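You operate a simulated robot arm through the tools that you are given. There is no shell and no other tool. Be economical: measure what you need, move in short steps, check, and stop when the job is done.

You run a simulated robot arm. Do the job below in one go: nothing can be reset, and whatever is moved stays where it is left.

JOB
Show the fields print and the hills print in the two stands.
Fine: the fields print slides down into the white stand, the hills print into the black one, pictures to the glass; then push each stand 8 to 14 cm toward the other.

Only the result counts: the job must be done as asked and must still hold three seconds after the hand-in. Knocking over, shifting, dropping, spilling or breaking anything else fails it.

ROBOT AND FRAMES
A 7-joint arm with a two-finger parallel gripper, fixed in place. Base frame: the origin is at the foot of the arm, x ahead of it, y to its left, z up. Readings come in cm, degrees, newtons and seconds.
With the tool pointing down near the work surface it reaches from about 24 to 68 cm from the base axis. Its first joint turns from -66.0 to 66.0 degrees. Payload 2.4 kg.
The TCP is the grasp point between the finger pads, 3 cm short of the fingertips. In the tool frame z runs along the fingers and y along their closing line. Largest opening 9.4 cm; finger width 2.8, thickness 1; the body of the gripper, 5 by 9.6 cm, starts 5.5 cm behind the TCP.
Orientation is that of the tool frame in the base frame, as [roll, pitch, yaw] about the fixed x, y, z axes, in that order (R = Rz(yaw) Ry(pitch) Rx(roll)). With the fingers straight down and closing along the base's y, the tool's x points along the base's -x, its y along +y and its z along -z.

CONTROLS
- The arm moves only by the tool servo_tool. Its argument "increments" is one flat list of numbers, 7 for each row, row after row: the gripper command, from -1 (shut) to 1 (fully open), values between in proportion, then the shift along the tool's x, y, z in cm, then the turn, a rotation vector about the tool's x, y, z in degrees. In form: [fingers, dx, dy, dz, ax, ay, az, fingers, dx, dy, dz, ax, ay, az, ...]. A call has 1 to 10 rows; each row shifts and turns the commanded pose from where the row before left it, along the tool's axes as they then stand. Each row takes 0.2 s and may step no farther than 5 cm and 8.6 degrees from the row before; otherwise, or with a gripper value out of range, the whole call is refused. A pose out of reach is approached as far as the arm can. The call stops where the force on the tool passes 40 N (or 10 N more than at its start, if that is more) or the arm is blocked; 0.2 s more then pass. Each finger travels about 15.3 cm/s and halts on what it meets, pressing with about 26 N; the grip force reading is that of the motor and also rises with nothing between the fingers. The clock runs only during rows and for 0.2 s after the last one: add rows that do not move to give the fingers time. The reply holds the time, the measured pose of the TCP, the force on the tool along the base axes, the opening and the grip force, in the units named above and with some noise.
- Cameras (640 x 400 px; columns grow to the right, rows downward): "scene" is fixed at [4.99, 48.5, 144.81]; the picture's right is [-0.62, -0.78, 0.00], its down [-0.43, 0.34, -0.84] and it looks along [0.66, -0.52, -0.55] (base axes); focal length 361 px, centre (320, 200). "wrist" rides on the gripper at [7.6, 1.4, -10.3] in the tool frame; the picture's right is [-0.18, 0.98, 0.00], its down [-0.75, -0.14, -0.64] and it looks along [-0.63, -0.12, 0.77] (tool axes); focal length 243 px, centre (320, 200). There is no depth. A picture from a camera that has moved, and an enlarged one, comes with that camera's place and axes in the base frame and with its lens.
- grab_frame(camera): a new picture of that camera. The clock stands still meanwhile.
- close_up(camera, box): a new picture of the part [left, top, right, bottom] of that camera's present view, enlarged. The clock stands still meanwhile.
- finish_job(): hands the job in; it is judged then, once.

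Work in short steps. Places have to be worked out from the pictures, the camera data and where the tool is seen: move nearer, look again, correct. Check each grasp and each placing, and mend what went wrong. You have 120 turns and 76 pictures in all, those below and enlarged ones among them. Open the gripper and draw the arm clear of the work before you hand the job in, unless the task says otherwise; then end with one line.

The tools are called after ">>>" as a command line: name --argument value ..., lists and objects as JSON in quotes. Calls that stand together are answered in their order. servo_tool: Moves the arm, as the interface text tells. Its arguments: {"type":"object","properties":{"increments":{"type":"array","items":{"type":"number"}}},"required":["increments"]} The other tools are called the same way: grab_frame (camera) takes a picture; close_up (camera, box) takes an enlarged picture of a part of a camera's view; finish_job () hands the job in.

At the start:

```text
t: 0.0
ee_pos: [31.52, -6.6, 116.11]
ee_rot: [179.9, 0.1, -180.0]
force: [0.9, 0.2, -0.1]
width: 9.42
gripper_force: 0.1
```

scene: 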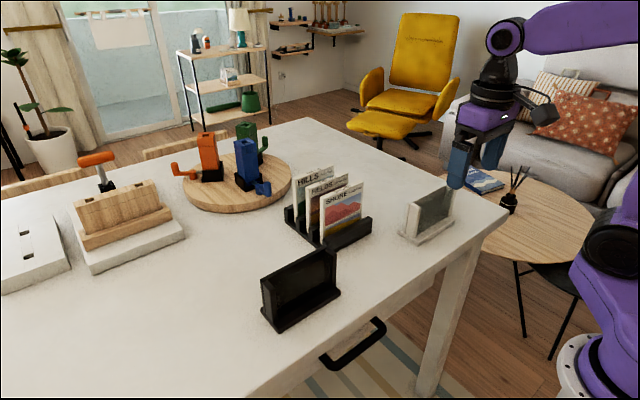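
wrist: 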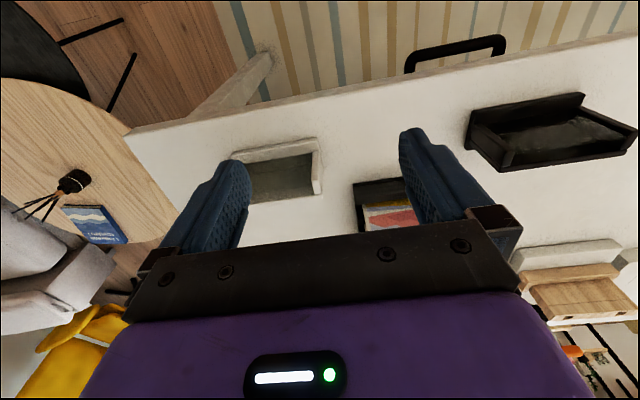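

I start by looking closer at the stands and the print rack.

>>> close_up --camera "scene" --box '[240, 150, 480, 300]'

>>> close_up --camera "scene" --box '[240, 220, 400, 340]'

>>> close_up --camera "scene" --box '[380, 160, 480, 260]'

```text
2.67 times, centred on (360, 225) of scene
camera zoom: at [4.99, 48.5, 144.81], right [-0.62, -0.78, 0.0], down [-0.43, 0.34, -0.84], along [0.66, -0.52, -0.55], focal length 962 px, centre (213, 133)
```

zoom: 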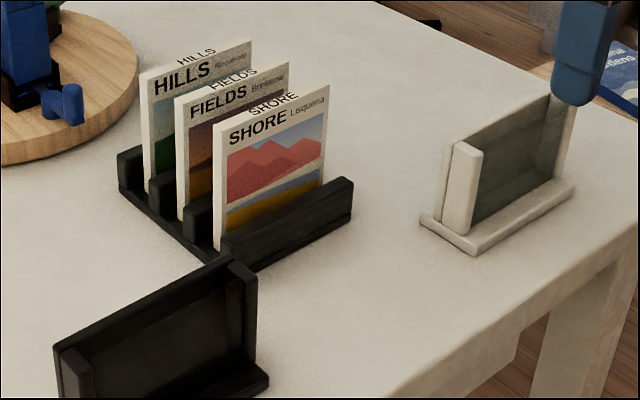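

```text
3.33 times, centred on (320, 280) of scene
camera zoom: at [4.99, 48.5, 144.81], right [-0.62, -0.78, 0.0], down [-0.43, 0.34, -0.84], along [0.66, -0.52, -0.55], focal length 1203 px, centre (320, -67)
```

zoom: 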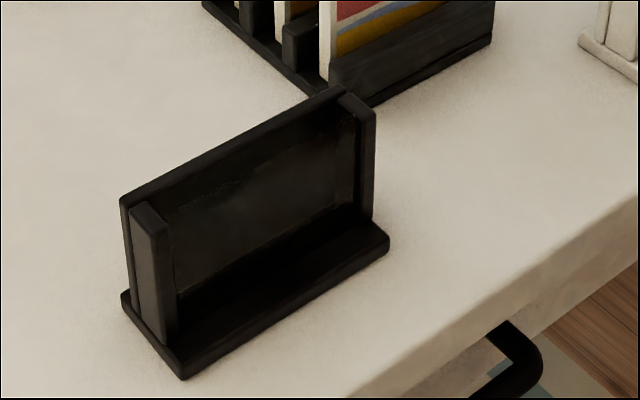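

```text
4.00 times, centred on (430, 210) of scene
camera zoom: at [4.99, 48.5, 144.81], right [-0.62, -0.78, 0.0], down [-0.43, 0.34, -0.84], along [0.66, -0.52, -0.55], focal length 1443 px, centre (-120, 160)
```

zoom: 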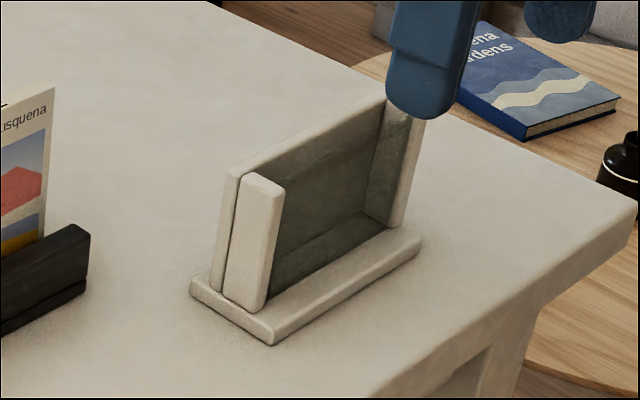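

The stands sit near x 41–48 (white at y≈-16, black at y≈22), with the rack at x 52–69, y -5..9. I need to see where the glass and slot are, so I move the wrist camera over the white stand, tilted down.

>>> servo_tool --increments '[1, -3.8, -3.3, 1, 0, 0, 0, 1, -3.8, -3.3, 1, 0, 0, 0, 1, -3.8, -3.3, 1, 0, 0, 0, 1, 0, 0, 0, 0, 8, 0, 1, 0, 0, 0, 0, 8, 0, 1, 0, 0, 0, 0, 8, 0]'

>>> grab_frame --camera "wrist"

```text
refused: row 1 steps farther than a row can; nothing moved
```

```text
70 pictures are left
camera wrist: at [24.02, -5.07, 126.37], right [0.18, 0.98, 0.0], down [0.75, -0.14, 0.64], along [0.63, -0.12, -0.77], focal length 243 px, centre (320, 200)
```

wrist: 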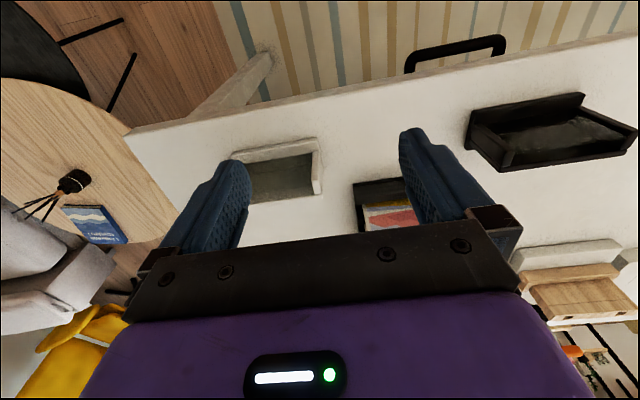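

The first row was slightly too long; I repeat with shorter steps.

>>> servo_tool --increments '[1, -3.5, -2.4, 0.5, 0, 0, 0, 1, -3.5, -2.4, 0.5, 0, 0, 0, 1, -3.5, -2.4, 0.5, 0, 0, 0, 1, -3.5, -2.4, 0.5, 0, 0, 0, 1, 0, 0, 0, 0, 8, 0, 1, 0, 0, 0, 0, 8, 0, 1, 0, 0, 0, 0, 8, 0, 1, 0, 0, 0, 0, 0, 0]'

>>> grab_frame --camera "wrist"

```text
t: 1.8
ee_pos: [45.5, -16.1, 114.2]
ee_rot: [180.0, -24.1, -179.9]
force: [-0.9, 0.8, 0.1]
width: 9.4
gripper_force: 0.0
```

```text
69 pictures are left
camera wrist: at [42.88, -14.65, 126.6], right [0.17, 0.98, -0.08], down [0.95, -0.14, 0.28], along [0.26, -0.12, -0.96], focal length 243 px, centre (320, 200)
```

wrist: 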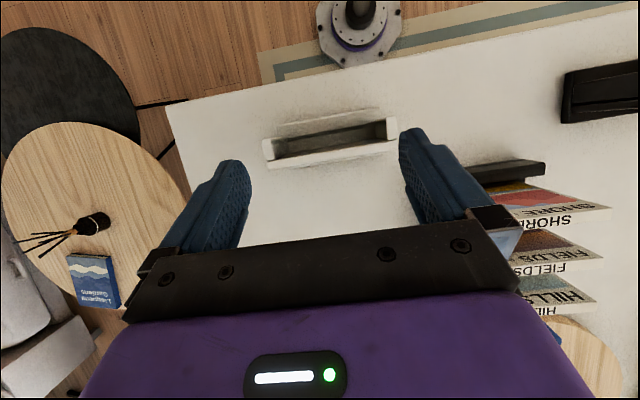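

>>> close_up --camera "wrist" --box '[250, 90, 410, 190]'

>>> close_up --camera "wrist" --box '[460, 50, 640, 320]'

```text
4.00 times, centred on (330, 140) of wrist
camera zoom: at [42.88, -14.65, 126.6], right [0.17, 0.98, -0.08], down [0.95, -0.14, 0.28], along [0.26, -0.12, -0.96], focal length 970 px, centre (280, 440)
```

zoom: 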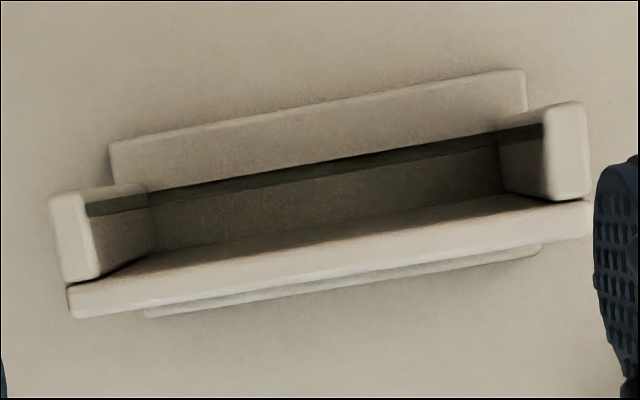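

```text
1.48 times, centred on (550, 185) of wrist
camera zoom: at [42.88, -14.65, 126.6], right [0.17, 0.98, -0.08], down [0.95, -0.14, 0.28], along [0.26, -0.12, -0.96], focal length 359 px, centre (-21, 222)
```

zoom: 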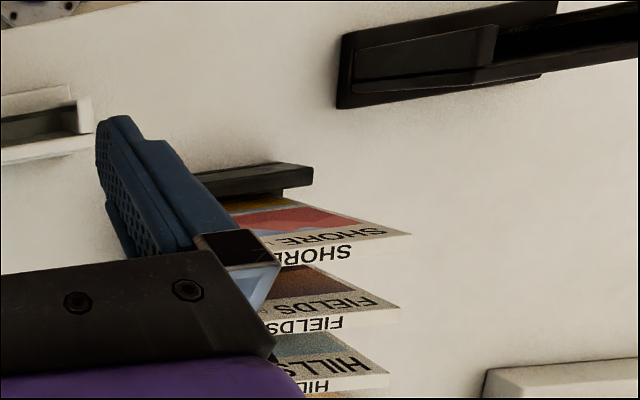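

White stand: back panel at x≈45–46, glass at x≈42.6–43.1 on the -x side, slot x 43.1–44.9, y -22.5…-9.5. Pictures already face -x. Now I check the black stand the same way.

>>> servo_tool --increments '[1, 0, 4.6, 0, 0, 0, 0, 1, 0, 4.6, 0, 0, 0, 0, 1, 0, 4.6, 0, 0, 0, 0, 1, 0, 4.6, 0, 0, 0, 0, 1, 0, 4.6, 0, 0, 0, 0, 1, 0, 4.6, 0, 0, 0, 0, 1, 0, 4.6, 0, 0, 0, 0, 1, 0, 4.6, 0, 0, 0, 0, 1, 0, 0, 0, 0, 0, 0]'

>>> grab_frame --camera "wrist"

>>> close_up --camera "wrist" --box '[250, 90, 410, 190]'

```text
t: 3.8
ee_pos: [45.72, 20.69, 114.11]
ee_rot: [180.0, -24.0, 180.0]
force: [-0.2, -0.4, -0.1]
width: 9.4
gripper_force: 0.1
```

```text
66 pictures are left
camera wrist: at [42.89, 22.2, 126.51], right [0.17, 0.98, -0.07], down [0.95, -0.14, 0.28], along [0.26, -0.12, -0.96], focal length 243 px, centre (320, 200)
```

wrist: 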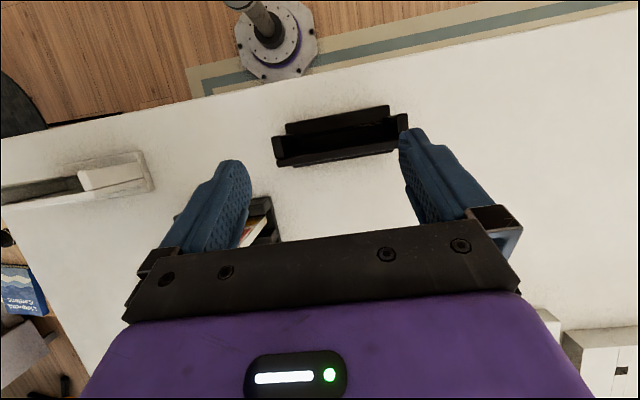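

```text
4.00 times, centred on (330, 140) of wrist
camera zoom: at [42.89, 22.2, 126.51], right [0.17, 0.98, -0.07], down [0.95, -0.14, 0.28], along [0.26, -0.12, -0.96], focal length 970 px, centre (280, 440)
```

zoom: 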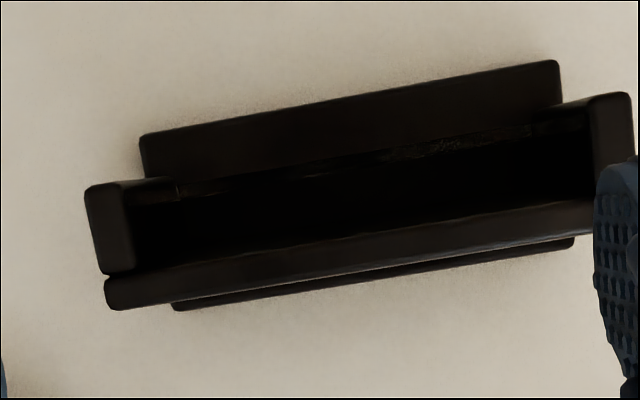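

Black stand has the same layout (slot x≈43.0–44.8, y centre ≈21.9, glass toward -x). Now I go look at the rack from above.

>>> servo_tool --increments '[1, 0, -4.6, 0, 0, 0, 0, 1, 0, -4.6, 0, 0, 0, 0, 1, 0, -4.6, 0, 0, 0, 0, 1, 0, -4.9, 0, 0, 0, 0, 1, -3.65, 0, -1.63, 0, 0, 0, 1, -3.65, 0, -1.63, 0, 0, 0, 1, -3.65, 0, -1.63, 0, 0, 0, 1, 0, 0, 0, 0, 0, 0]'

>>> grab_frame --camera "wrist"

```text
t: 5.6
ee_pos: [55.52, 1.93, 113.98]
ee_rot: [-180.0, -24.2, 180.0]
force: [1.0, -0.4, 0.4]
width: 9.41
gripper_force: 0.0
out of reach, approached as far as the arm can: row 7
```

```text
64 pictures are left
camera wrist: at [52.86, 3.4, 126.5], right [0.17, 0.98, -0.08], down [0.95, -0.14, 0.28], along [0.26, -0.12, -0.96], focal length 243 px, centre (320, 200)
```

wrist: 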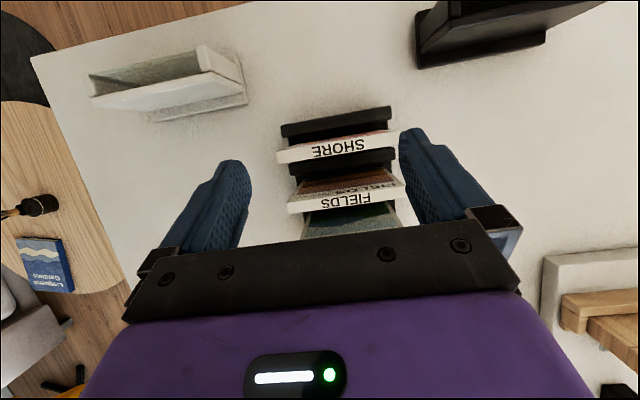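

>>> close_up --camera "wrist" --box '[260, 90, 420, 240]'

```text
2.67 times, centred on (340, 165) of wrist
camera zoom: at [52.86, 3.4, 126.5], right [0.17, 0.98, -0.08], down [0.95, -0.14, 0.28], along [0.26, -0.12, -0.96], focal length 647 px, centre (267, 293)
```

zoom: 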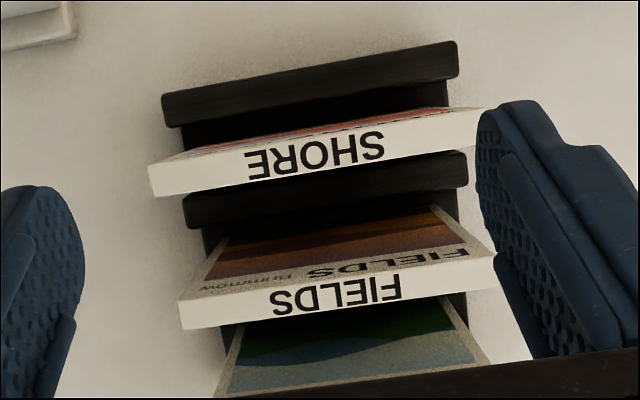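

Triangulating: fields print front face x≈58.9, 1.15 thick, y -2.85…8.8, top z≈103.4; shore and hills are ±5.1 cm away. I level the tool and turn it 90° so the fingers close along x.

>>> servo_tool --increments '[0.5, 0, 0, 0, 0, -8, 0, 0.5, 0, 0, 0, 0, -8, 0, 0.5, 0, 0, 0, 0, -8, 0, 0.5, 0, 0, 0, 0, 0, 8.2, 0.5, 0, 0, 0, 0, 0, 8.2, 0.5, 0, 0, 0, 0, 0, 8.2, 0.5, 0, 0, 0, 0, 0, 8.2, 0.5, 0, 0, 0, 0, 0, 8.2, 0.5, 0, 0, 0, 0, 0, 8.2, 0.5, 0, 0, 0, 0, 0, 8.2]'

>>> servo_tool --increments '[-0.11, 0, 0, 0, 0, 0, 8.2, -0.11, 0, 0, 0, 0, 0, 8.2, -0.11, 0, 0, 0, 0, 0, 8.2, -0.11, 0, 0, 0, 0, 0, 8, -0.11, 0, 0, 0, 0, 0, 0]'

>>> grab_frame --camera "wrist"

```text
t: 7.8
ee_pos: [55.38, 1.95, 114.13]
ee_rot: [-179.9, 0.1, 122.3]
force: [0.0, 1.1, 0.1]
width: 7.03
gripper_force: 0.0
```

```text
t: 9.0
ee_pos: [55.53, 1.93, 114.14]
ee_rot: [180.0, -0.1, 89.9]
force: [-0.3, 0.5, 0.4]
width: 4.18
gripper_force: 0.0
```

```text
62 pictures are left
camera wrist: at [57.02, 9.57, 124.39], right [0.98, -0.19, 0.0], down [-0.14, -0.75, 0.64], along [-0.12, -0.63, -0.77], focal length 243 px, centre (320, 200)
```

wrist: 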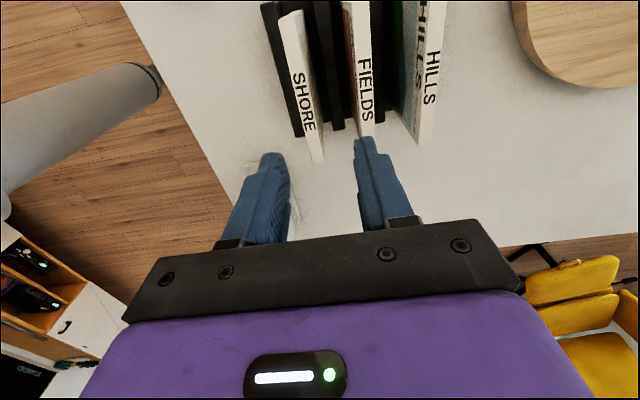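

Tool y now points along +x. I shift over the fields print and lower to z≈109 for a check.

>>> servo_tool --increments '[-0.11, 1.05, 4.0, 0, 0, 0, 0, -0.11, 0, 0, 3, 0, 0, 0, -0.11, 0, 0, 2, 0, 0, 0, -0.11, 0, 0, 0, 0, 0, 0]'

>>> close_up --camera "wrist" --box '[180, 0, 500, 240]'

>>> close_up --camera "scene" --box '[250, 100, 450, 260]'

```text
t: 10.0
ee_pos: [59.47, 3.08, 109.23]
ee_rot: [180.0, 0.0, 90.0]
force: [0.0, -0.5, 0.9]
width: 4.21
gripper_force: 0.1
```

```text
1.67 times, centred on (340, 120) of wrist
camera zoom: at [61.04, 10.77, 119.37], right [0.98, -0.18, 0.0], down [-0.14, -0.75, 0.64], along [-0.12, -0.63, -0.77], focal length 404 px, centre (287, 333)
```

zoom: 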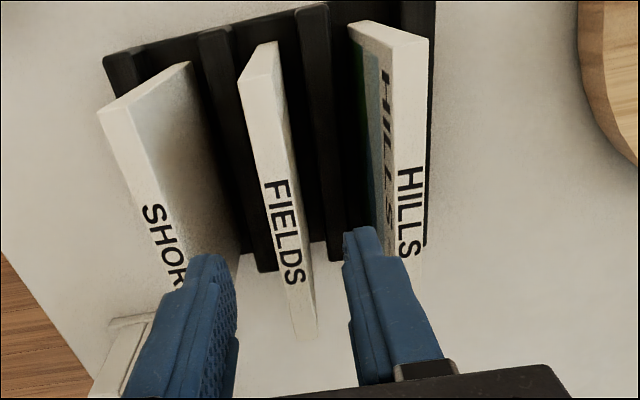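

```text
2.50 times, centred on (350, 180) of scene
camera zoom: at [4.99, 48.5, 144.81], right [-0.62, -0.78, 0.0], down [-0.43, 0.34, -0.84], along [0.66, -0.52, -0.55], focal length 902 px, centre (245, 250)
```

zoom: 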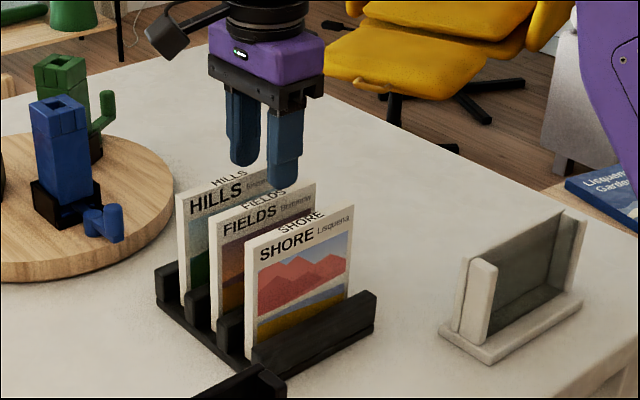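

Fingers straddle the fields print with margin on both sides. Descend to z≈103.5 and close.

>>> servo_tool --increments '[-0.11, 0, 0, 3, 0, 0, 0, -0.11, 0, 0, 2.7, 0, 0, 0, -0.11, 0, 0, 0, 0, 0, 0]'

>>> servo_tool --increments '[-1, 0, 0, 0, 0, 0, 0, -1, 0, 0, 0, 0, 0, 0, -1, 0, 0, 0, 0, 0, 0]'

>>> close_up --camera "wrist" --box '[180, 0, 500, 240]'

```text
t: 10.8
ee_pos: [59.45, 2.94, 103.49]
ee_rot: [179.9, 0.0, 90.0]
force: [0.1, -0.4, 0.5]
width: 4.19
gripper_force: 0.1
```

```text
t: 11.6
ee_pos: [59.51, 2.85, 103.49]
ee_rot: [179.9, 0.0, 90.0]
force: [-0.3, -0.4, 0.1]
width: 1.57
gripper_force: 26.1
```

```text
1.67 times, centred on (340, 120) of wrist
camera zoom: at [60.98, 10.61, 113.74], right [0.98, -0.18, 0.0], down [-0.14, -0.75, 0.64], along [-0.12, -0.63, -0.77], focal length 404 px, centre (287, 333)
```

zoom: 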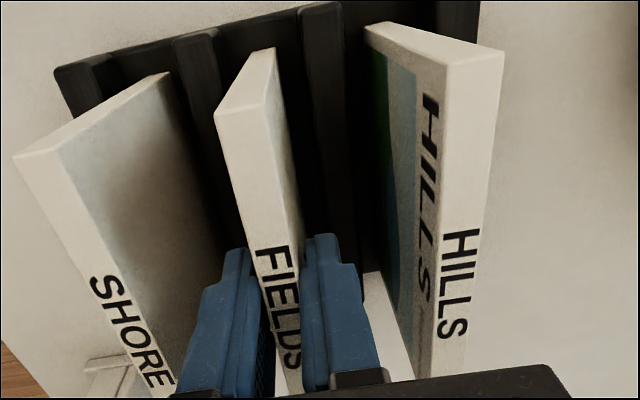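

Grip at width 1.57. Lift slowly and check the rack stays put.

>>> servo_tool --increments '[-1, 0, 0, -1, 0, 0, 0, -1, 0, 0, -2, 0, 0, 0, -1, 0, 0, -3, 0, 0, 0, -1, 0, 0, -4, 0, 0, 0, -1, 0, 0, -4, 0, 0, 0, -1, 0, 0, 0, 0, 0, 0]'

>>> grab_frame --camera "scene"

>>> grab_frame --camera "wrist"

```text
t: 13.0
ee_pos: [59.33, 3.01, 117.67]
ee_rot: [179.9, 0.0, 89.9]
force: [0.0, 0.5, -1.4]
width: 1.56
gripper_force: 26.1
```

```text
58 pictures are left
```

scene: 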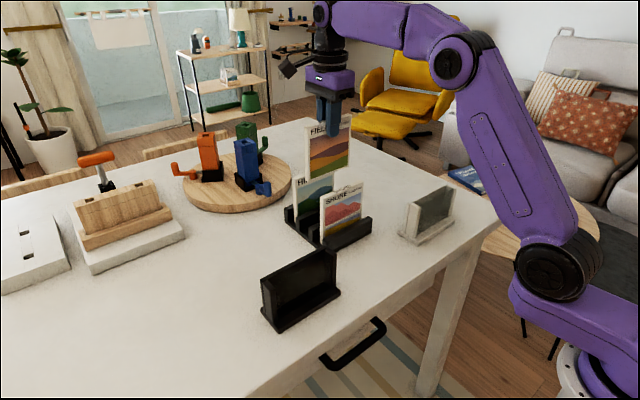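

```text
57 pictures are left
camera wrist: at [60.92, 10.64, 127.86], right [0.98, -0.18, 0.0], down [-0.14, -0.75, 0.64], along [-0.12, -0.63, -0.77], focal length 243 px, centre (320, 200)
```

wrist: 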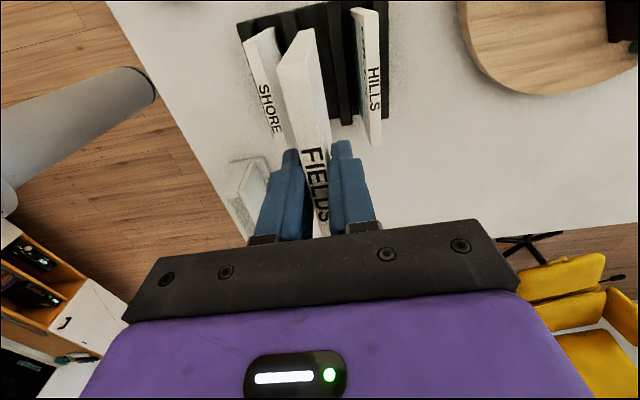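

Print is free of the rack. I zoom on it to get its height and squareness.

>>> close_up --camera "scene" --box '[280, 100, 380, 200]'

>>> close_up --camera "wrist" --box '[230, 0, 410, 120]'

```text
4.00 times, centred on (330, 150) of scene
camera zoom: at [4.99, 48.5, 144.81], right [-0.62, -0.78, 0.0], down [-0.43, 0.34, -0.84], along [0.66, -0.52, -0.55], focal length 1443 px, centre (280, 400)
```

zoom: 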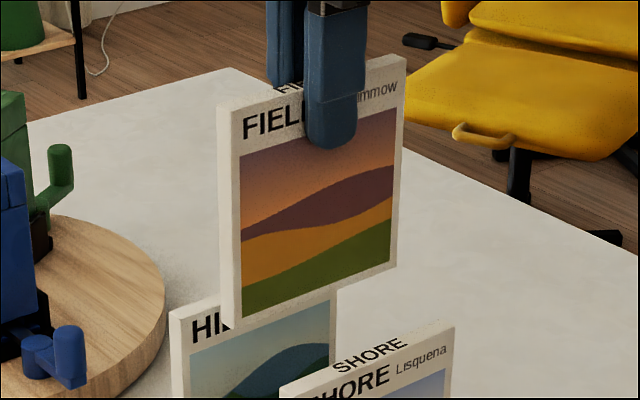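

```text
3.33 times, centred on (320, 60) of wrist
camera zoom: at [60.92, 10.64, 127.86], right [0.98, -0.18, 0.0], down [-0.14, -0.75, 0.64], along [-0.12, -0.63, -0.77], focal length 809 px, centre (320, 667)
```

zoom: 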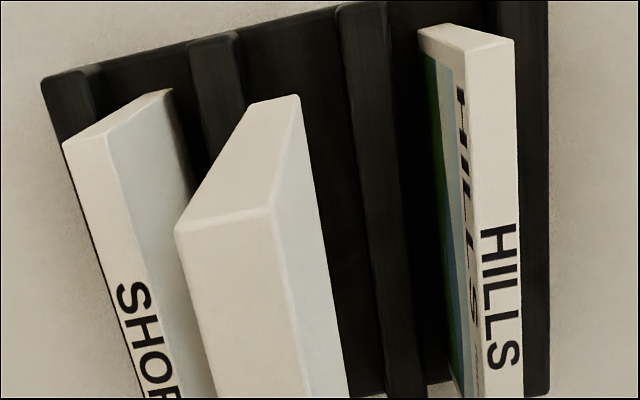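

The print hangs square: bottom ≈12 below the TCP-level top, centred on the TCP. I carry it over the white stand at (44.0, -15.95), well above everything.

>>> servo_tool --increments '[-1, 0, 0, -3, 0, 0, 0, -1, -3.16, -2.57, 0, 0, 0, 0, -1, -3.16, -2.57, 0, 0, 0, 0, -1, -3.16, -2.57, 0, 0, 0, 0, -1, -3.16, -2.57, 0, 0, 0, 0, -1, -3.16, -2.57, 0, 0, 0, 0, -1, -3.16, -2.57, 0, 0, 0, 0, -1, 0, 0, 4, 0, 0, 0, -1, 0, 0, 0, 0, 0, 0]'

>>> grab_frame --camera "wrist"

>>> close_up --camera "scene" --box '[360, 120, 520, 260]'

```text
t: 15.0
ee_pos: [44.12, -16.17, 116.68]
ee_rot: [-179.9, 0.0, 90.0]
force: [0.2, -0.1, -0.3]
width: 1.55
gripper_force: 25.4
```

```text
54 pictures are left
camera wrist: at [45.64, -8.54, 126.77], right [0.98, -0.18, 0.0], down [-0.14, -0.75, 0.64], along [-0.12, -0.63, -0.77], focal length 243 px, centre (320, 200)
```

wrist: 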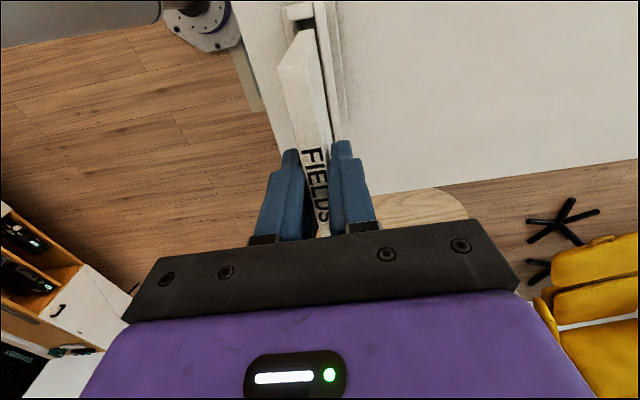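

```text
2.86 times, centred on (440, 190) of scene
camera zoom: at [4.99, 48.5, 144.81], right [-0.62, -0.78, 0.0], down [-0.43, 0.34, -0.84], along [0.66, -0.52, -0.55], focal length 1031 px, centre (-23, 229)
```

zoom: 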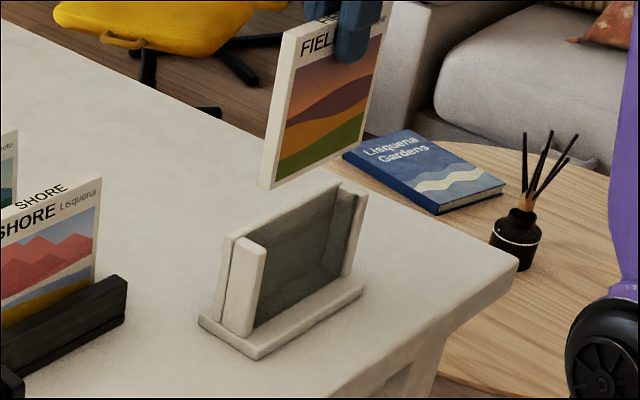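

Over the stand. I lower 4 cm (print bottom ≈101, just above the stand) and look closely at the alignment.

>>> servo_tool --increments '[-1, 0.2, -0.1, 2, 0, 0, 0, -1, 0, 0, 2, 0, 0, 0, -1, 0, 0, 0, 0, 0, 0]'

>>> close_up --camera "wrist" --box '[240, 0, 400, 100]'

>>> close_up --camera "scene" --box '[390, 150, 490, 250]'

```text
t: 15.8
ee_pos: [43.98, -15.84, 112.63]
ee_rot: [-179.9, 0.0, 89.9]
force: [-0.3, -0.1, -0.1]
width: 1.55
gripper_force: 26.8
```

```text
4.00 times, centred on (320, 50) of wrist
camera zoom: at [45.48, -8.28, 122.76], right [0.98, -0.18, 0.0], down [-0.14, -0.75, 0.64], along [-0.12, -0.63, -0.77], focal length 970 px, centre (320, 800)
```

zoom: 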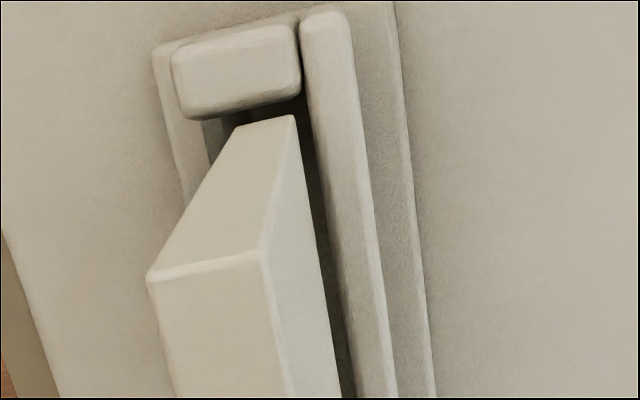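

```text
4.00 times, centred on (440, 200) of scene
camera zoom: at [4.99, 48.5, 144.81], right [-0.62, -0.78, 0.0], down [-0.43, 0.34, -0.84], along [0.66, -0.52, -0.55], focal length 1443 px, centre (-160, 200)
```

zoom: 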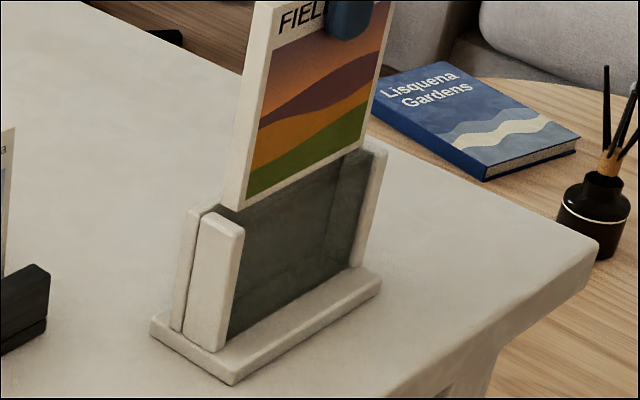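

Print spans x≈43.6–44.64, slot 43.0–44.95; in y it is ≈0.25 too far toward +y. I correct by (-0.1, -0.25) and lower into the slot in steps.

>>> servo_tool --increments '[-1, -0.25, -0.12, 0, 0, 0, 0, -1, 0, 0, 1, 0, 0, 0, -1, 0, 0, 1, 0, 0, 0, -1, 0, 0, 1, 0, 0, 0, -1, 0, 0, 0, 0, 0, 0]'

>>> close_up --camera "wrist" --box '[240, 0, 400, 100]'

>>> close_up --camera "scene" --box '[390, 150, 490, 250]'

```text
t: 17.0
ee_pos: [43.93, -16.03, 109.52]
ee_rot: [179.9, 0.1, 90.0]
force: [0.5, -0.7, -0.7]
width: 1.54
gripper_force: 26.1
```

```text
4.00 times, centred on (320, 50) of wrist
camera zoom: at [45.37, -8.41, 119.64], right [0.98, -0.18, 0.0], down [-0.14, -0.75, 0.64], along [-0.12, -0.63, -0.77], focal length 970 px, centre (320, 800)
```

zoom: 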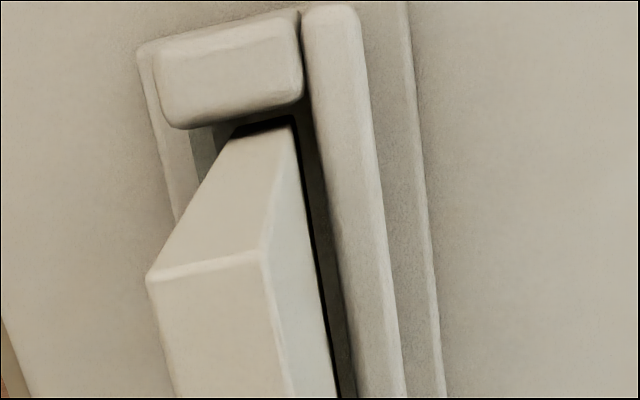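

```text
4.00 times, centred on (440, 200) of scene
camera zoom: at [4.99, 48.5, 144.81], right [-0.62, -0.78, 0.0], down [-0.43, 0.34, -0.84], along [0.66, -0.52, -0.55], focal length 1443 px, centre (-160, 200)
```

zoom: 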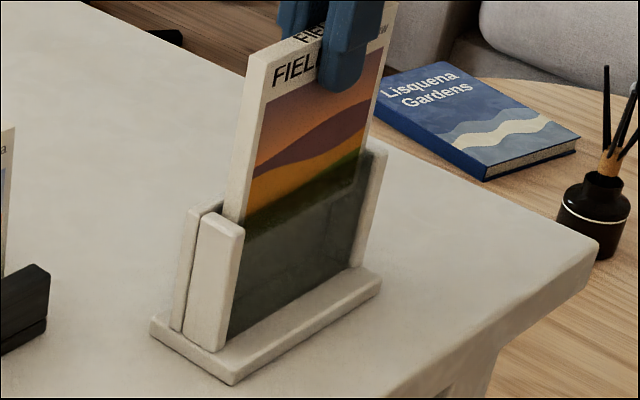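

It is entering the slot behind the glass without force. Continue down.

>>> servo_tool --increments '[-1, 0, 0, 1, 0, 0, 0, -1, 0, 0, 1, 0, 0, 0, -1, 0, 0, 1, 0, 0, 0, -1, 0, 0, 1, 0, 0, 0, -1, 0, 0, 1, 0, 0, 0, -1, 0, 0, 0, 0, 0, 0]'

>>> close_up --camera "scene" --box '[390, 150, 490, 250]'

```text
t: 18.4
ee_pos: [43.94, -16.11, 104.34]
ee_rot: [180.0, -0.1, 89.9]
force: [0.1, -0.2, -1.3]
width: 1.55
gripper_force: 26.5
```

```text
4.00 times, centred on (440, 200) of scene
camera zoom: at [4.99, 48.5, 144.81], right [-0.62, -0.78, 0.0], down [-0.43, 0.34, -0.84], along [0.66, -0.52, -0.55], focal length 1443 px, centre (-160, 200)
```

zoom: 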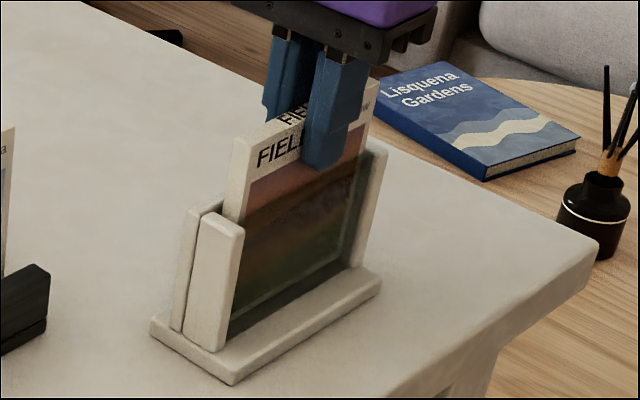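

Nearly seated, about 1 cm to go; fingertips still have ≈2 cm to the panel top. Lower in 0.4 cm steps watching force.

>>> servo_tool --increments '[-1, 0, 0, 0.4, 0, 0, 0, -1, 0, 0, 0.4, 0, 0, 0, -1, 0, 0, 0.2, 0, 0, 0, -1, 0, 0, 0, 0, 0, 0]'

>>> close_up --camera "scene" --box '[390, 160, 470, 240]'

```text
t: 19.4
ee_pos: [43.93, -16.09, 103.62]
ee_rot: [179.7, 0.2, 90.0]
force: [0.2, -0.2, 29.7]
width: 1.63
gripper_force: 26.2
```

```text
5.00 times, centred on (430, 200) of scene
camera zoom: at [4.95, 48.52, 144.81], right [-0.62, -0.78, 0.0], down [-0.43, 0.34, -0.84], along [0.66, -0.52, -0.55], focal length 1804 px, centre (-230, 200)
```

zoom: 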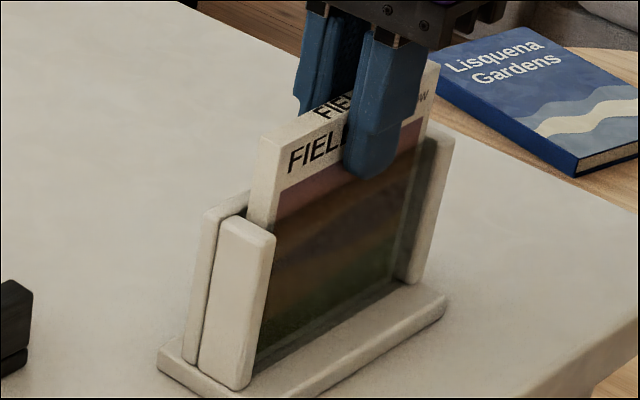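

Contact with the floor of the slot (30 N). I relax 0.35 cm, then open.

>>> servo_tool --increments '[-1, 0, 0, -0.35, 0, 0, 0, -1, 0, 0, 0, 0, 0, 0, -0.3, 0, 0, 0, 0, 0, 0, -0.1, 0, 0, 0, 0, 0, 0, -0.1, 0, 0, 0, 0, 0, 0]'

>>> servo_tool --increments '[-0.1, 0, 0, -1, 0, 0, 0, -0.1, 0, 0, -3, 0, 0, 0, -0.1, 0, 0, -4, 0, 0, 0, -0.1, 0, 0, -4, 0, 0, 0, -0.1, 0, 0, 0, 0, 0, 0]'

>>> close_up --camera "wrist" --box '[180, 0, 500, 200]'

>>> close_up --camera "scene" --box '[390, 150, 490, 250]'

```text
t: 20.6
ee_pos: [43.83, -15.97, 103.71]
ee_rot: [180.0, 0.1, 90.0]
force: [0.8, -1.3, -0.7]
width: 4.21
gripper_force: 0.0
```

```text
t: 21.8
ee_pos: [43.86, -16.16, 116.0]
ee_rot: [-180.0, 0.1, 90.0]
force: [-0.1, -0.3, 0.3]
width: 4.25
gripper_force: 0.1
```

```text
2.00 times, centred on (340, 100) of wrist
camera zoom: at [45.32, -8.56, 126.19], right [0.98, -0.18, 0.0], down [-0.14, -0.75, 0.64], along [-0.12, -0.63, -0.77], focal length 485 px, centre (280, 400)
```

zoom: 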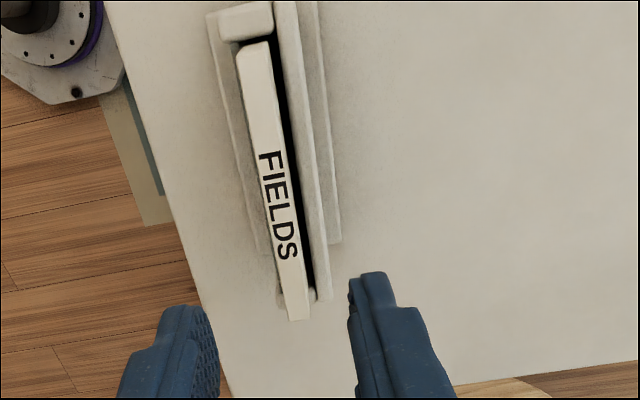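

```text
4.00 times, centred on (440, 200) of scene
camera zoom: at [4.99, 48.5, 144.81], right [-0.62, -0.78, 0.0], down [-0.43, 0.34, -0.84], along [0.66, -0.52, -0.55], focal length 1443 px, centre (-160, 200)
```

zoom: 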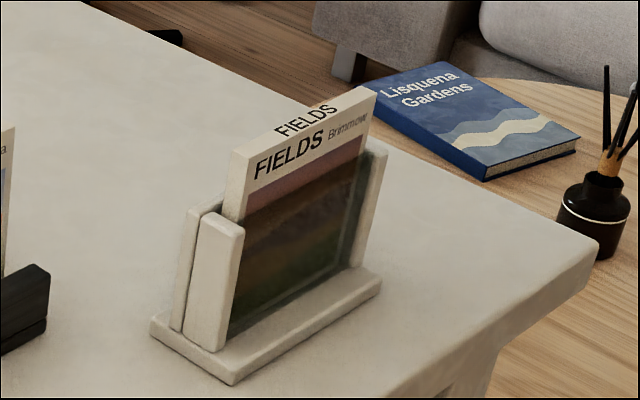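

Fields is seated behind the white stand's glass. Now move above the hills print (≈64.6, 3.0).

>>> servo_tool --increments '[-0.1, 3.19, 3.45, 0, 0, 0, 0, -0.1, 3.19, 3.45, 0, 0, 0, 0, -0.1, 3.19, 3.45, 0, 0, 0, 0, -0.1, 3.19, 3.45, 0, 0, 0, 0, -0.1, 3.19, 3.45, 0, 0, 0, 0, -0.1, 3.19, 3.45, 0, 0, 0, 0, -0.1, 0, 0, 3, 0, 0, 0, -0.1, 0, 0, 3, 0, 0, 0, -0.1, 0, 0, 0, 0, 0, 0]'

>>> close_up --camera "wrist" --box '[180, 0, 500, 200]'

```text
t: 23.8
ee_pos: [64.48, 3.22, 109.68]
ee_rot: [-179.9, 0.0, 89.9]
force: [0.4, 0.4, 0.0]
width: 4.23
gripper_force: 0.0
```

```text
2.00 times, centred on (340, 100) of wrist
camera zoom: at [65.98, 10.86, 119.95], right [0.98, -0.18, 0.0], down [-0.14, -0.75, 0.64], along [-0.12, -0.63, -0.77], focal length 485 px, centre (280, 400)
```

zoom: 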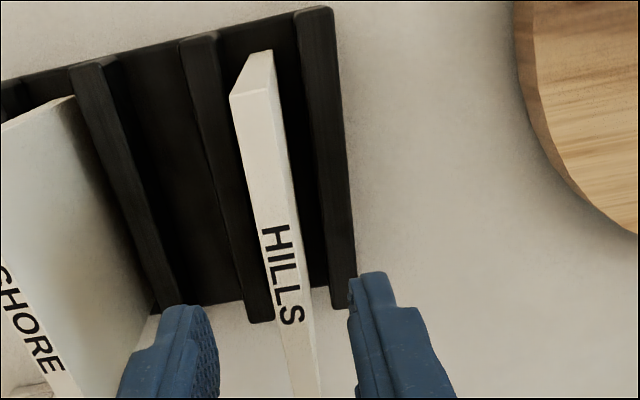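

Hills spans x≈64.1–65.26, left edge y≈8.84. Nudge (+0.15, -0.2), descend to 103.5 and grip.

>>> servo_tool --increments '[-0.1, -0.2, 0.15, 2, 0, 0, 0, -0.1, 0, 0, 2, 0, 0, 0, -0.1, 0, 0, 2.1, 0, 0, 0, -0.1, 0, 0, 0, 0, 0, 0]'

>>> servo_tool --increments '[-1, 0, 0, 0, 0, 0, 0, -1, 0, 0, 0, 0, 0, 0, -1, 0, 0, 0, 0, 0, 0]'

>>> servo_tool --increments '[-1, 0, 0, -1, 0, 0, 0, -1, 0, 0, -2, 0, 0, 0, -1, 0, 0, -3, 0, 0, 0, -1, 0, 0, -4, 0, 0, 0, -1, 0, 0, -4, 0, 0, 0, -1, 0, 0, -2, 0, 0, 0, -1, 0, 0, 0, 0, 0, 0]'

>>> close_up --camera "scene" --box '[240, 80, 440, 240]'

>>> close_up --camera "wrist" --box '[220, 0, 420, 125]'

```text
t: 24.8
ee_pos: [64.84, 2.94, 103.55]
ee_rot: [-180.0, 0.0, 89.9]
force: [1.2, 0.4, -0.2]
width: 4.21
gripper_force: 0.1
```

```text
t: 25.6
ee_pos: [64.75, 2.88, 103.7]
ee_rot: [179.9, 0.1, 89.9]
force: [-0.6, -0.4, 0.7]
width: 1.56
gripper_force: 26.6
```

```text
t: 27.2
ee_pos: [63.14, 2.75, 118.35]
ee_rot: [180.0, -0.1, 90.1]
force: [-0.1, 0.0, -0.7]
width: 1.6
gripper_force: 25.7
out of reach, approached as far as the arm can: row 5, 6
```

```text
2.50 times, centred on (340, 160) of scene
camera zoom: at [4.99, 48.5, 144.81], right [-0.62, -0.78, 0.0], down [-0.43, 0.34, -0.84], along [0.66, -0.52, -0.55], focal length 902 px, centre (270, 300)
```

zoom: 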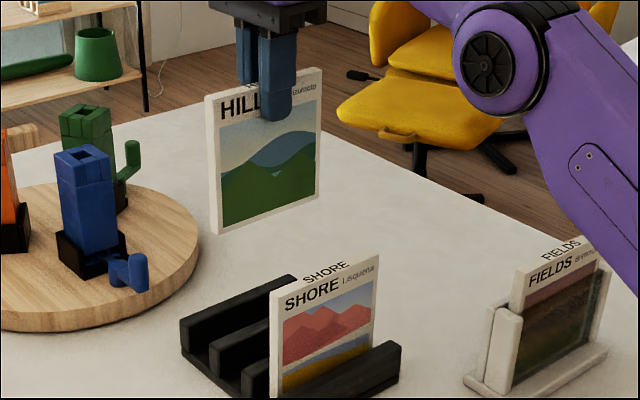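

```text
3.20 times, centred on (320, 62) of wrist
camera zoom: at [64.56, 10.46, 128.55], right [0.98, -0.18, 0.0], down [-0.14, -0.75, 0.64], along [-0.12, -0.63, -0.77], focal length 776 px, centre (320, 640)
```

zoom: 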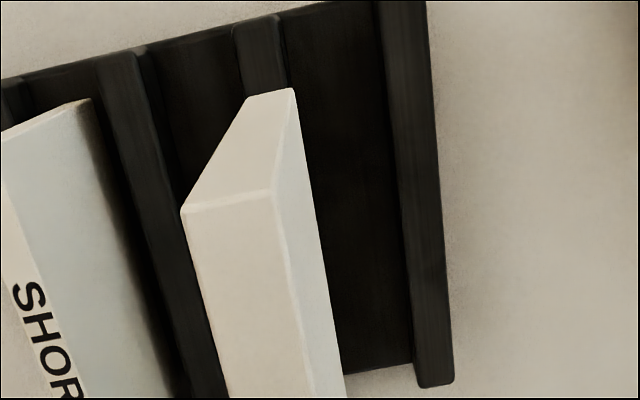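

Hills is out and hanging square; the top of the lift reached the workspace edge, so I pull in toward the base and re-read the pose.

>>> servo_tool --increments '[-1, 0, -4, 0, 0, 0, 0, -1, 0, -4, 0, 0, 0, 0, -1, 0, 0, 0, 0, 0, 0]'

```text
t: 28.0
ee_pos: [54.88, 2.81, 118.4]
ee_rot: [179.9, 0.1, 90.1]
force: [0.9, 0.1, -0.6]
width: 1.58
gripper_force: 26.7
```

Commanded pose follows the measured one. Carry to over the black stand (44.0, 21.9) and lower to z≈112.8.

>>> servo_tool --increments '[-1, 3.82, -2.18, 0, 0, 0, 0, -1, 3.82, -2.18, 0, 0, 0, 0, -1, 3.82, -2.18, 0, 0, 0, 0, -1, 3.82, -2.18, 0, 0, 0, 0, -1, 3.82, -2.18, 0, 0, 0, 0, -1, 0, 0, 2.8, 0, 0, 0, -1, 0, 0, 2.8, 0, 0, 0, -1, 0, 0, 0, 0, 0, 0]'

>>> close_up --camera "wrist" --box '[240, 0, 400, 100]'

>>> close_up --camera "scene" --box '[230, 200, 370, 340]'

```text
t: 29.8
ee_pos: [44.07, 21.73, 112.85]
ee_rot: [-180.0, -0.1, 90.0]
force: [-0.7, 0.5, -1.3]
width: 1.58
gripper_force: 26.2
```

```text
4.00 times, centred on (320, 50) of wrist
camera zoom: at [45.53, 29.38, 123.07], right [0.98, -0.18, 0.0], down [-0.14, -0.75, 0.64], along [-0.12, -0.63, -0.77], focal length 970 px, centre (320, 800)
```

zoom: 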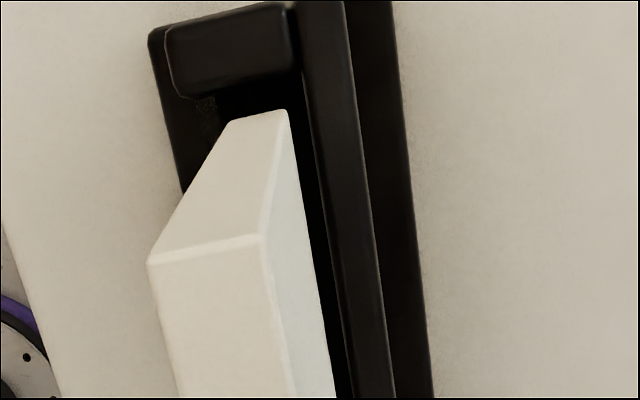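

```text
2.86 times, centred on (300, 270) of scene
camera zoom: at [4.99, 48.5, 144.81], right [-0.62, -0.78, 0.0], down [-0.43, 0.34, -0.84], along [0.66, -0.52, -0.55], focal length 1031 px, centre (377, 0)
```

zoom: 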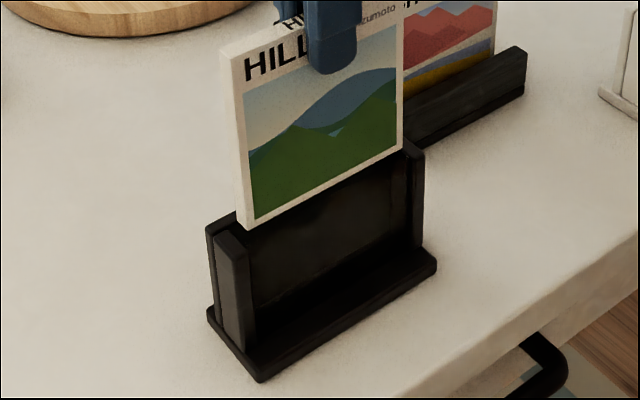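

Print is x≈43.5–44.56, y edge 27.75 versus slot x 43.0–44.9, inner post face 28.1: nearly centred. Small nudge and lower.

>>> servo_tool --increments '[-1, 0.1, -0.08, 0, 0, 0, 0, -1, 0, 0, 1, 0, 0, 0, -1, 0, 0, 1, 0, 0, 0, -1, 0, 0, 1, 0, 0, 0, -1, 0, 0, 0, 0, 0, 0]'

>>> close_up --camera "wrist" --box '[240, 0, 400, 100]'

>>> close_up --camera "scene" --box '[230, 200, 370, 340]'

```text
t: 31.0
ee_pos: [43.92, 21.88, 109.73]
ee_rot: [180.0, 0.1, 90.0]
force: [0.0, -0.6, -0.9]
width: 1.61
gripper_force: 26.1
```

```text
4.00 times, centred on (320, 50) of wrist
camera zoom: at [45.43, 29.54, 120.0], right [0.98, -0.18, 0.0], down [-0.14, -0.75, 0.64], along [-0.12, -0.63, -0.77], focal length 970 px, centre (320, 800)
```

zoom: 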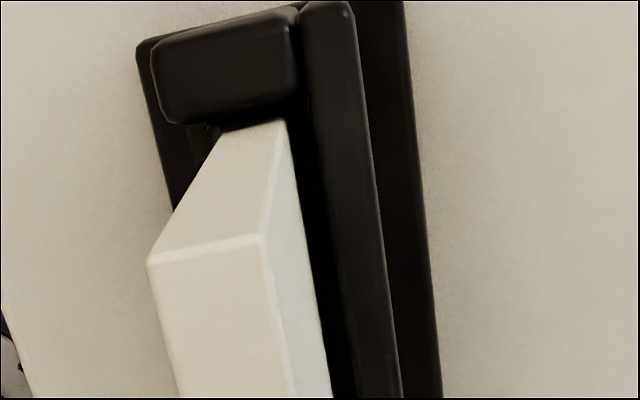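

```text
2.86 times, centred on (300, 270) of scene
camera zoom: at [4.99, 48.5, 144.81], right [-0.62, -0.78, 0.0], down [-0.43, 0.34, -0.84], along [0.66, -0.52, -0.55], focal length 1031 px, centre (377, 0)
```

zoom: 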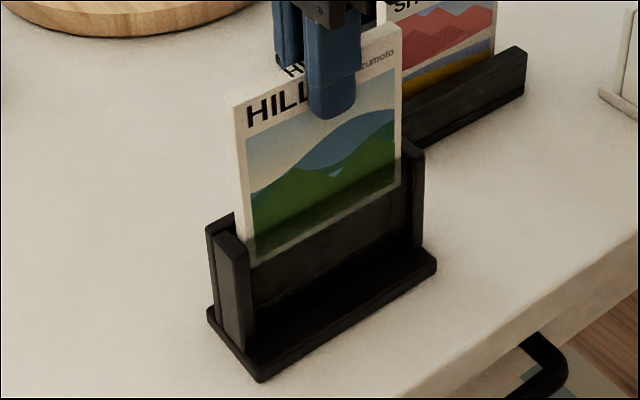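

The lower strip is darkened by the glass: it's in the slot. Continue down.

>>> servo_tool --increments '[-1, 0, 0, 1, 0, 0, 0, -1, 0, 0, 1, 0, 0, 0, -1, 0, 0, 1, 0, 0, 0, -1, 0, 0, 1, 0, 0, 0, -1, 0, 0, 1, 0, 0, 0, -1, 0, 0, 0.5, 0, 0, 0, -1, 0, 0, 0, 0, 0, 0]'

>>> close_up --camera "scene" --box '[230, 200, 370, 340]'

```text
t: 32.6
ee_pos: [43.84, 22.04, 104.21]
ee_rot: [-180.0, 0.0, 90.0]
force: [0.9, -0.2, -1.5]
width: 1.57
gripper_force: 25.7
```

```text
2.86 times, centred on (300, 270) of scene
camera zoom: at [4.99, 48.5, 144.81], right [-0.62, -0.78, 0.0], down [-0.43, 0.34, -0.84], along [0.66, -0.52, -0.55], focal length 1031 px, centre (377, 0)
```

zoom: 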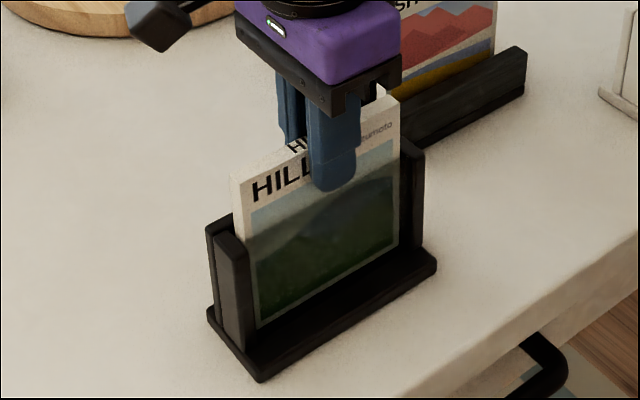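

Just above seated. Lower 0.4 cm, then release and rise.

>>> servo_tool --increments '[-1, 0, 0, 0.4, 0, 0, 0, -1, 0, 0, 0, 0, 0, 0]'

>>> servo_tool --increments '[-0.3, 0, 0, 0, 0, 0, 0, -0.1, 0, 0, 0, 0, 0, 0, -0.1, 0, 0, 0, 0, 0, 0, -0.1, 0, 0, -1, 0, 0, 0, -0.1, 0, 0, -3, 0, 0, 0, -0.1, 0, 0, -4, 0, 0, 0, -0.1, 0, 0, -4, 0, 0, 0, -0.1, 0, 0, 0, 0, 0, 0]'

>>> grab_frame --camera "scene"

>>> close_up --camera "wrist" --box '[180, 0, 500, 200]'

>>> close_up --camera "scene" --box '[230, 220, 370, 340]'

```text
t: 33.2
ee_pos: [44.06, 21.99, 103.87]
ee_rot: [179.9, 0.0, 90.0]
force: [-0.7, -1.3, 5.7]
width: 1.56
gripper_force: 26.2
```

```text
t: 35.0
ee_pos: [43.8, 21.81, 115.97]
ee_rot: [-179.9, 0.0, 90.0]
force: [0.0, 0.0, -0.6]
width: 4.23
gripper_force: 0.0
```

```text
36 pictures are left
```

scene: 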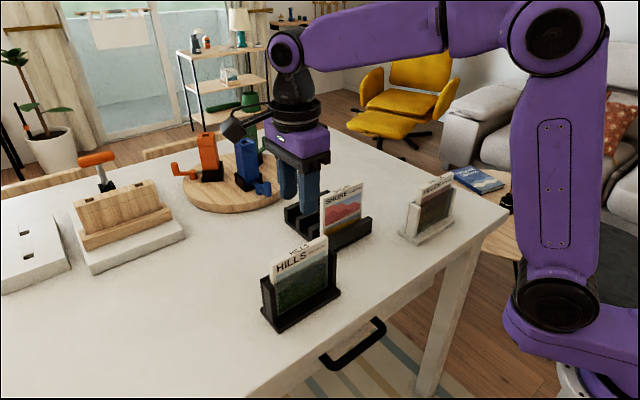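

```text
2.00 times, centred on (340, 100) of wrist
camera zoom: at [45.36, 29.52, 126.09], right [0.98, -0.18, 0.0], down [-0.14, -0.75, 0.64], along [-0.12, -0.63, -0.77], focal length 485 px, centre (280, 400)
```

zoom: 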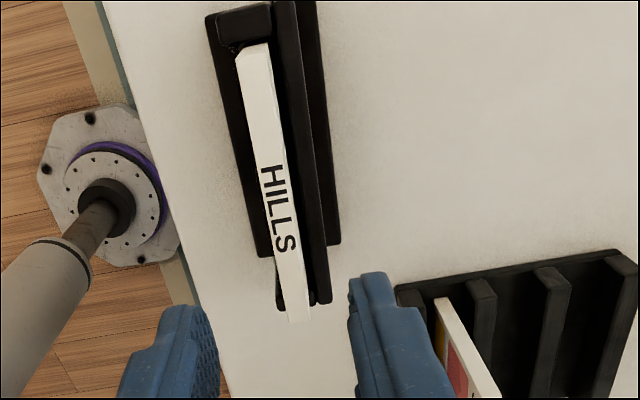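

```text
3.33 times, centred on (300, 280) of scene
camera zoom: at [4.99, 48.5, 144.81], right [-0.62, -0.78, 0.0], down [-0.43, 0.34, -0.84], along [0.66, -0.52, -0.55], focal length 1203 px, centre (387, -67)
```

zoom: 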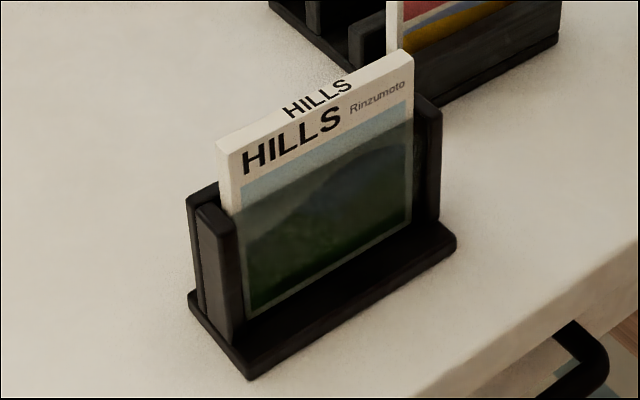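

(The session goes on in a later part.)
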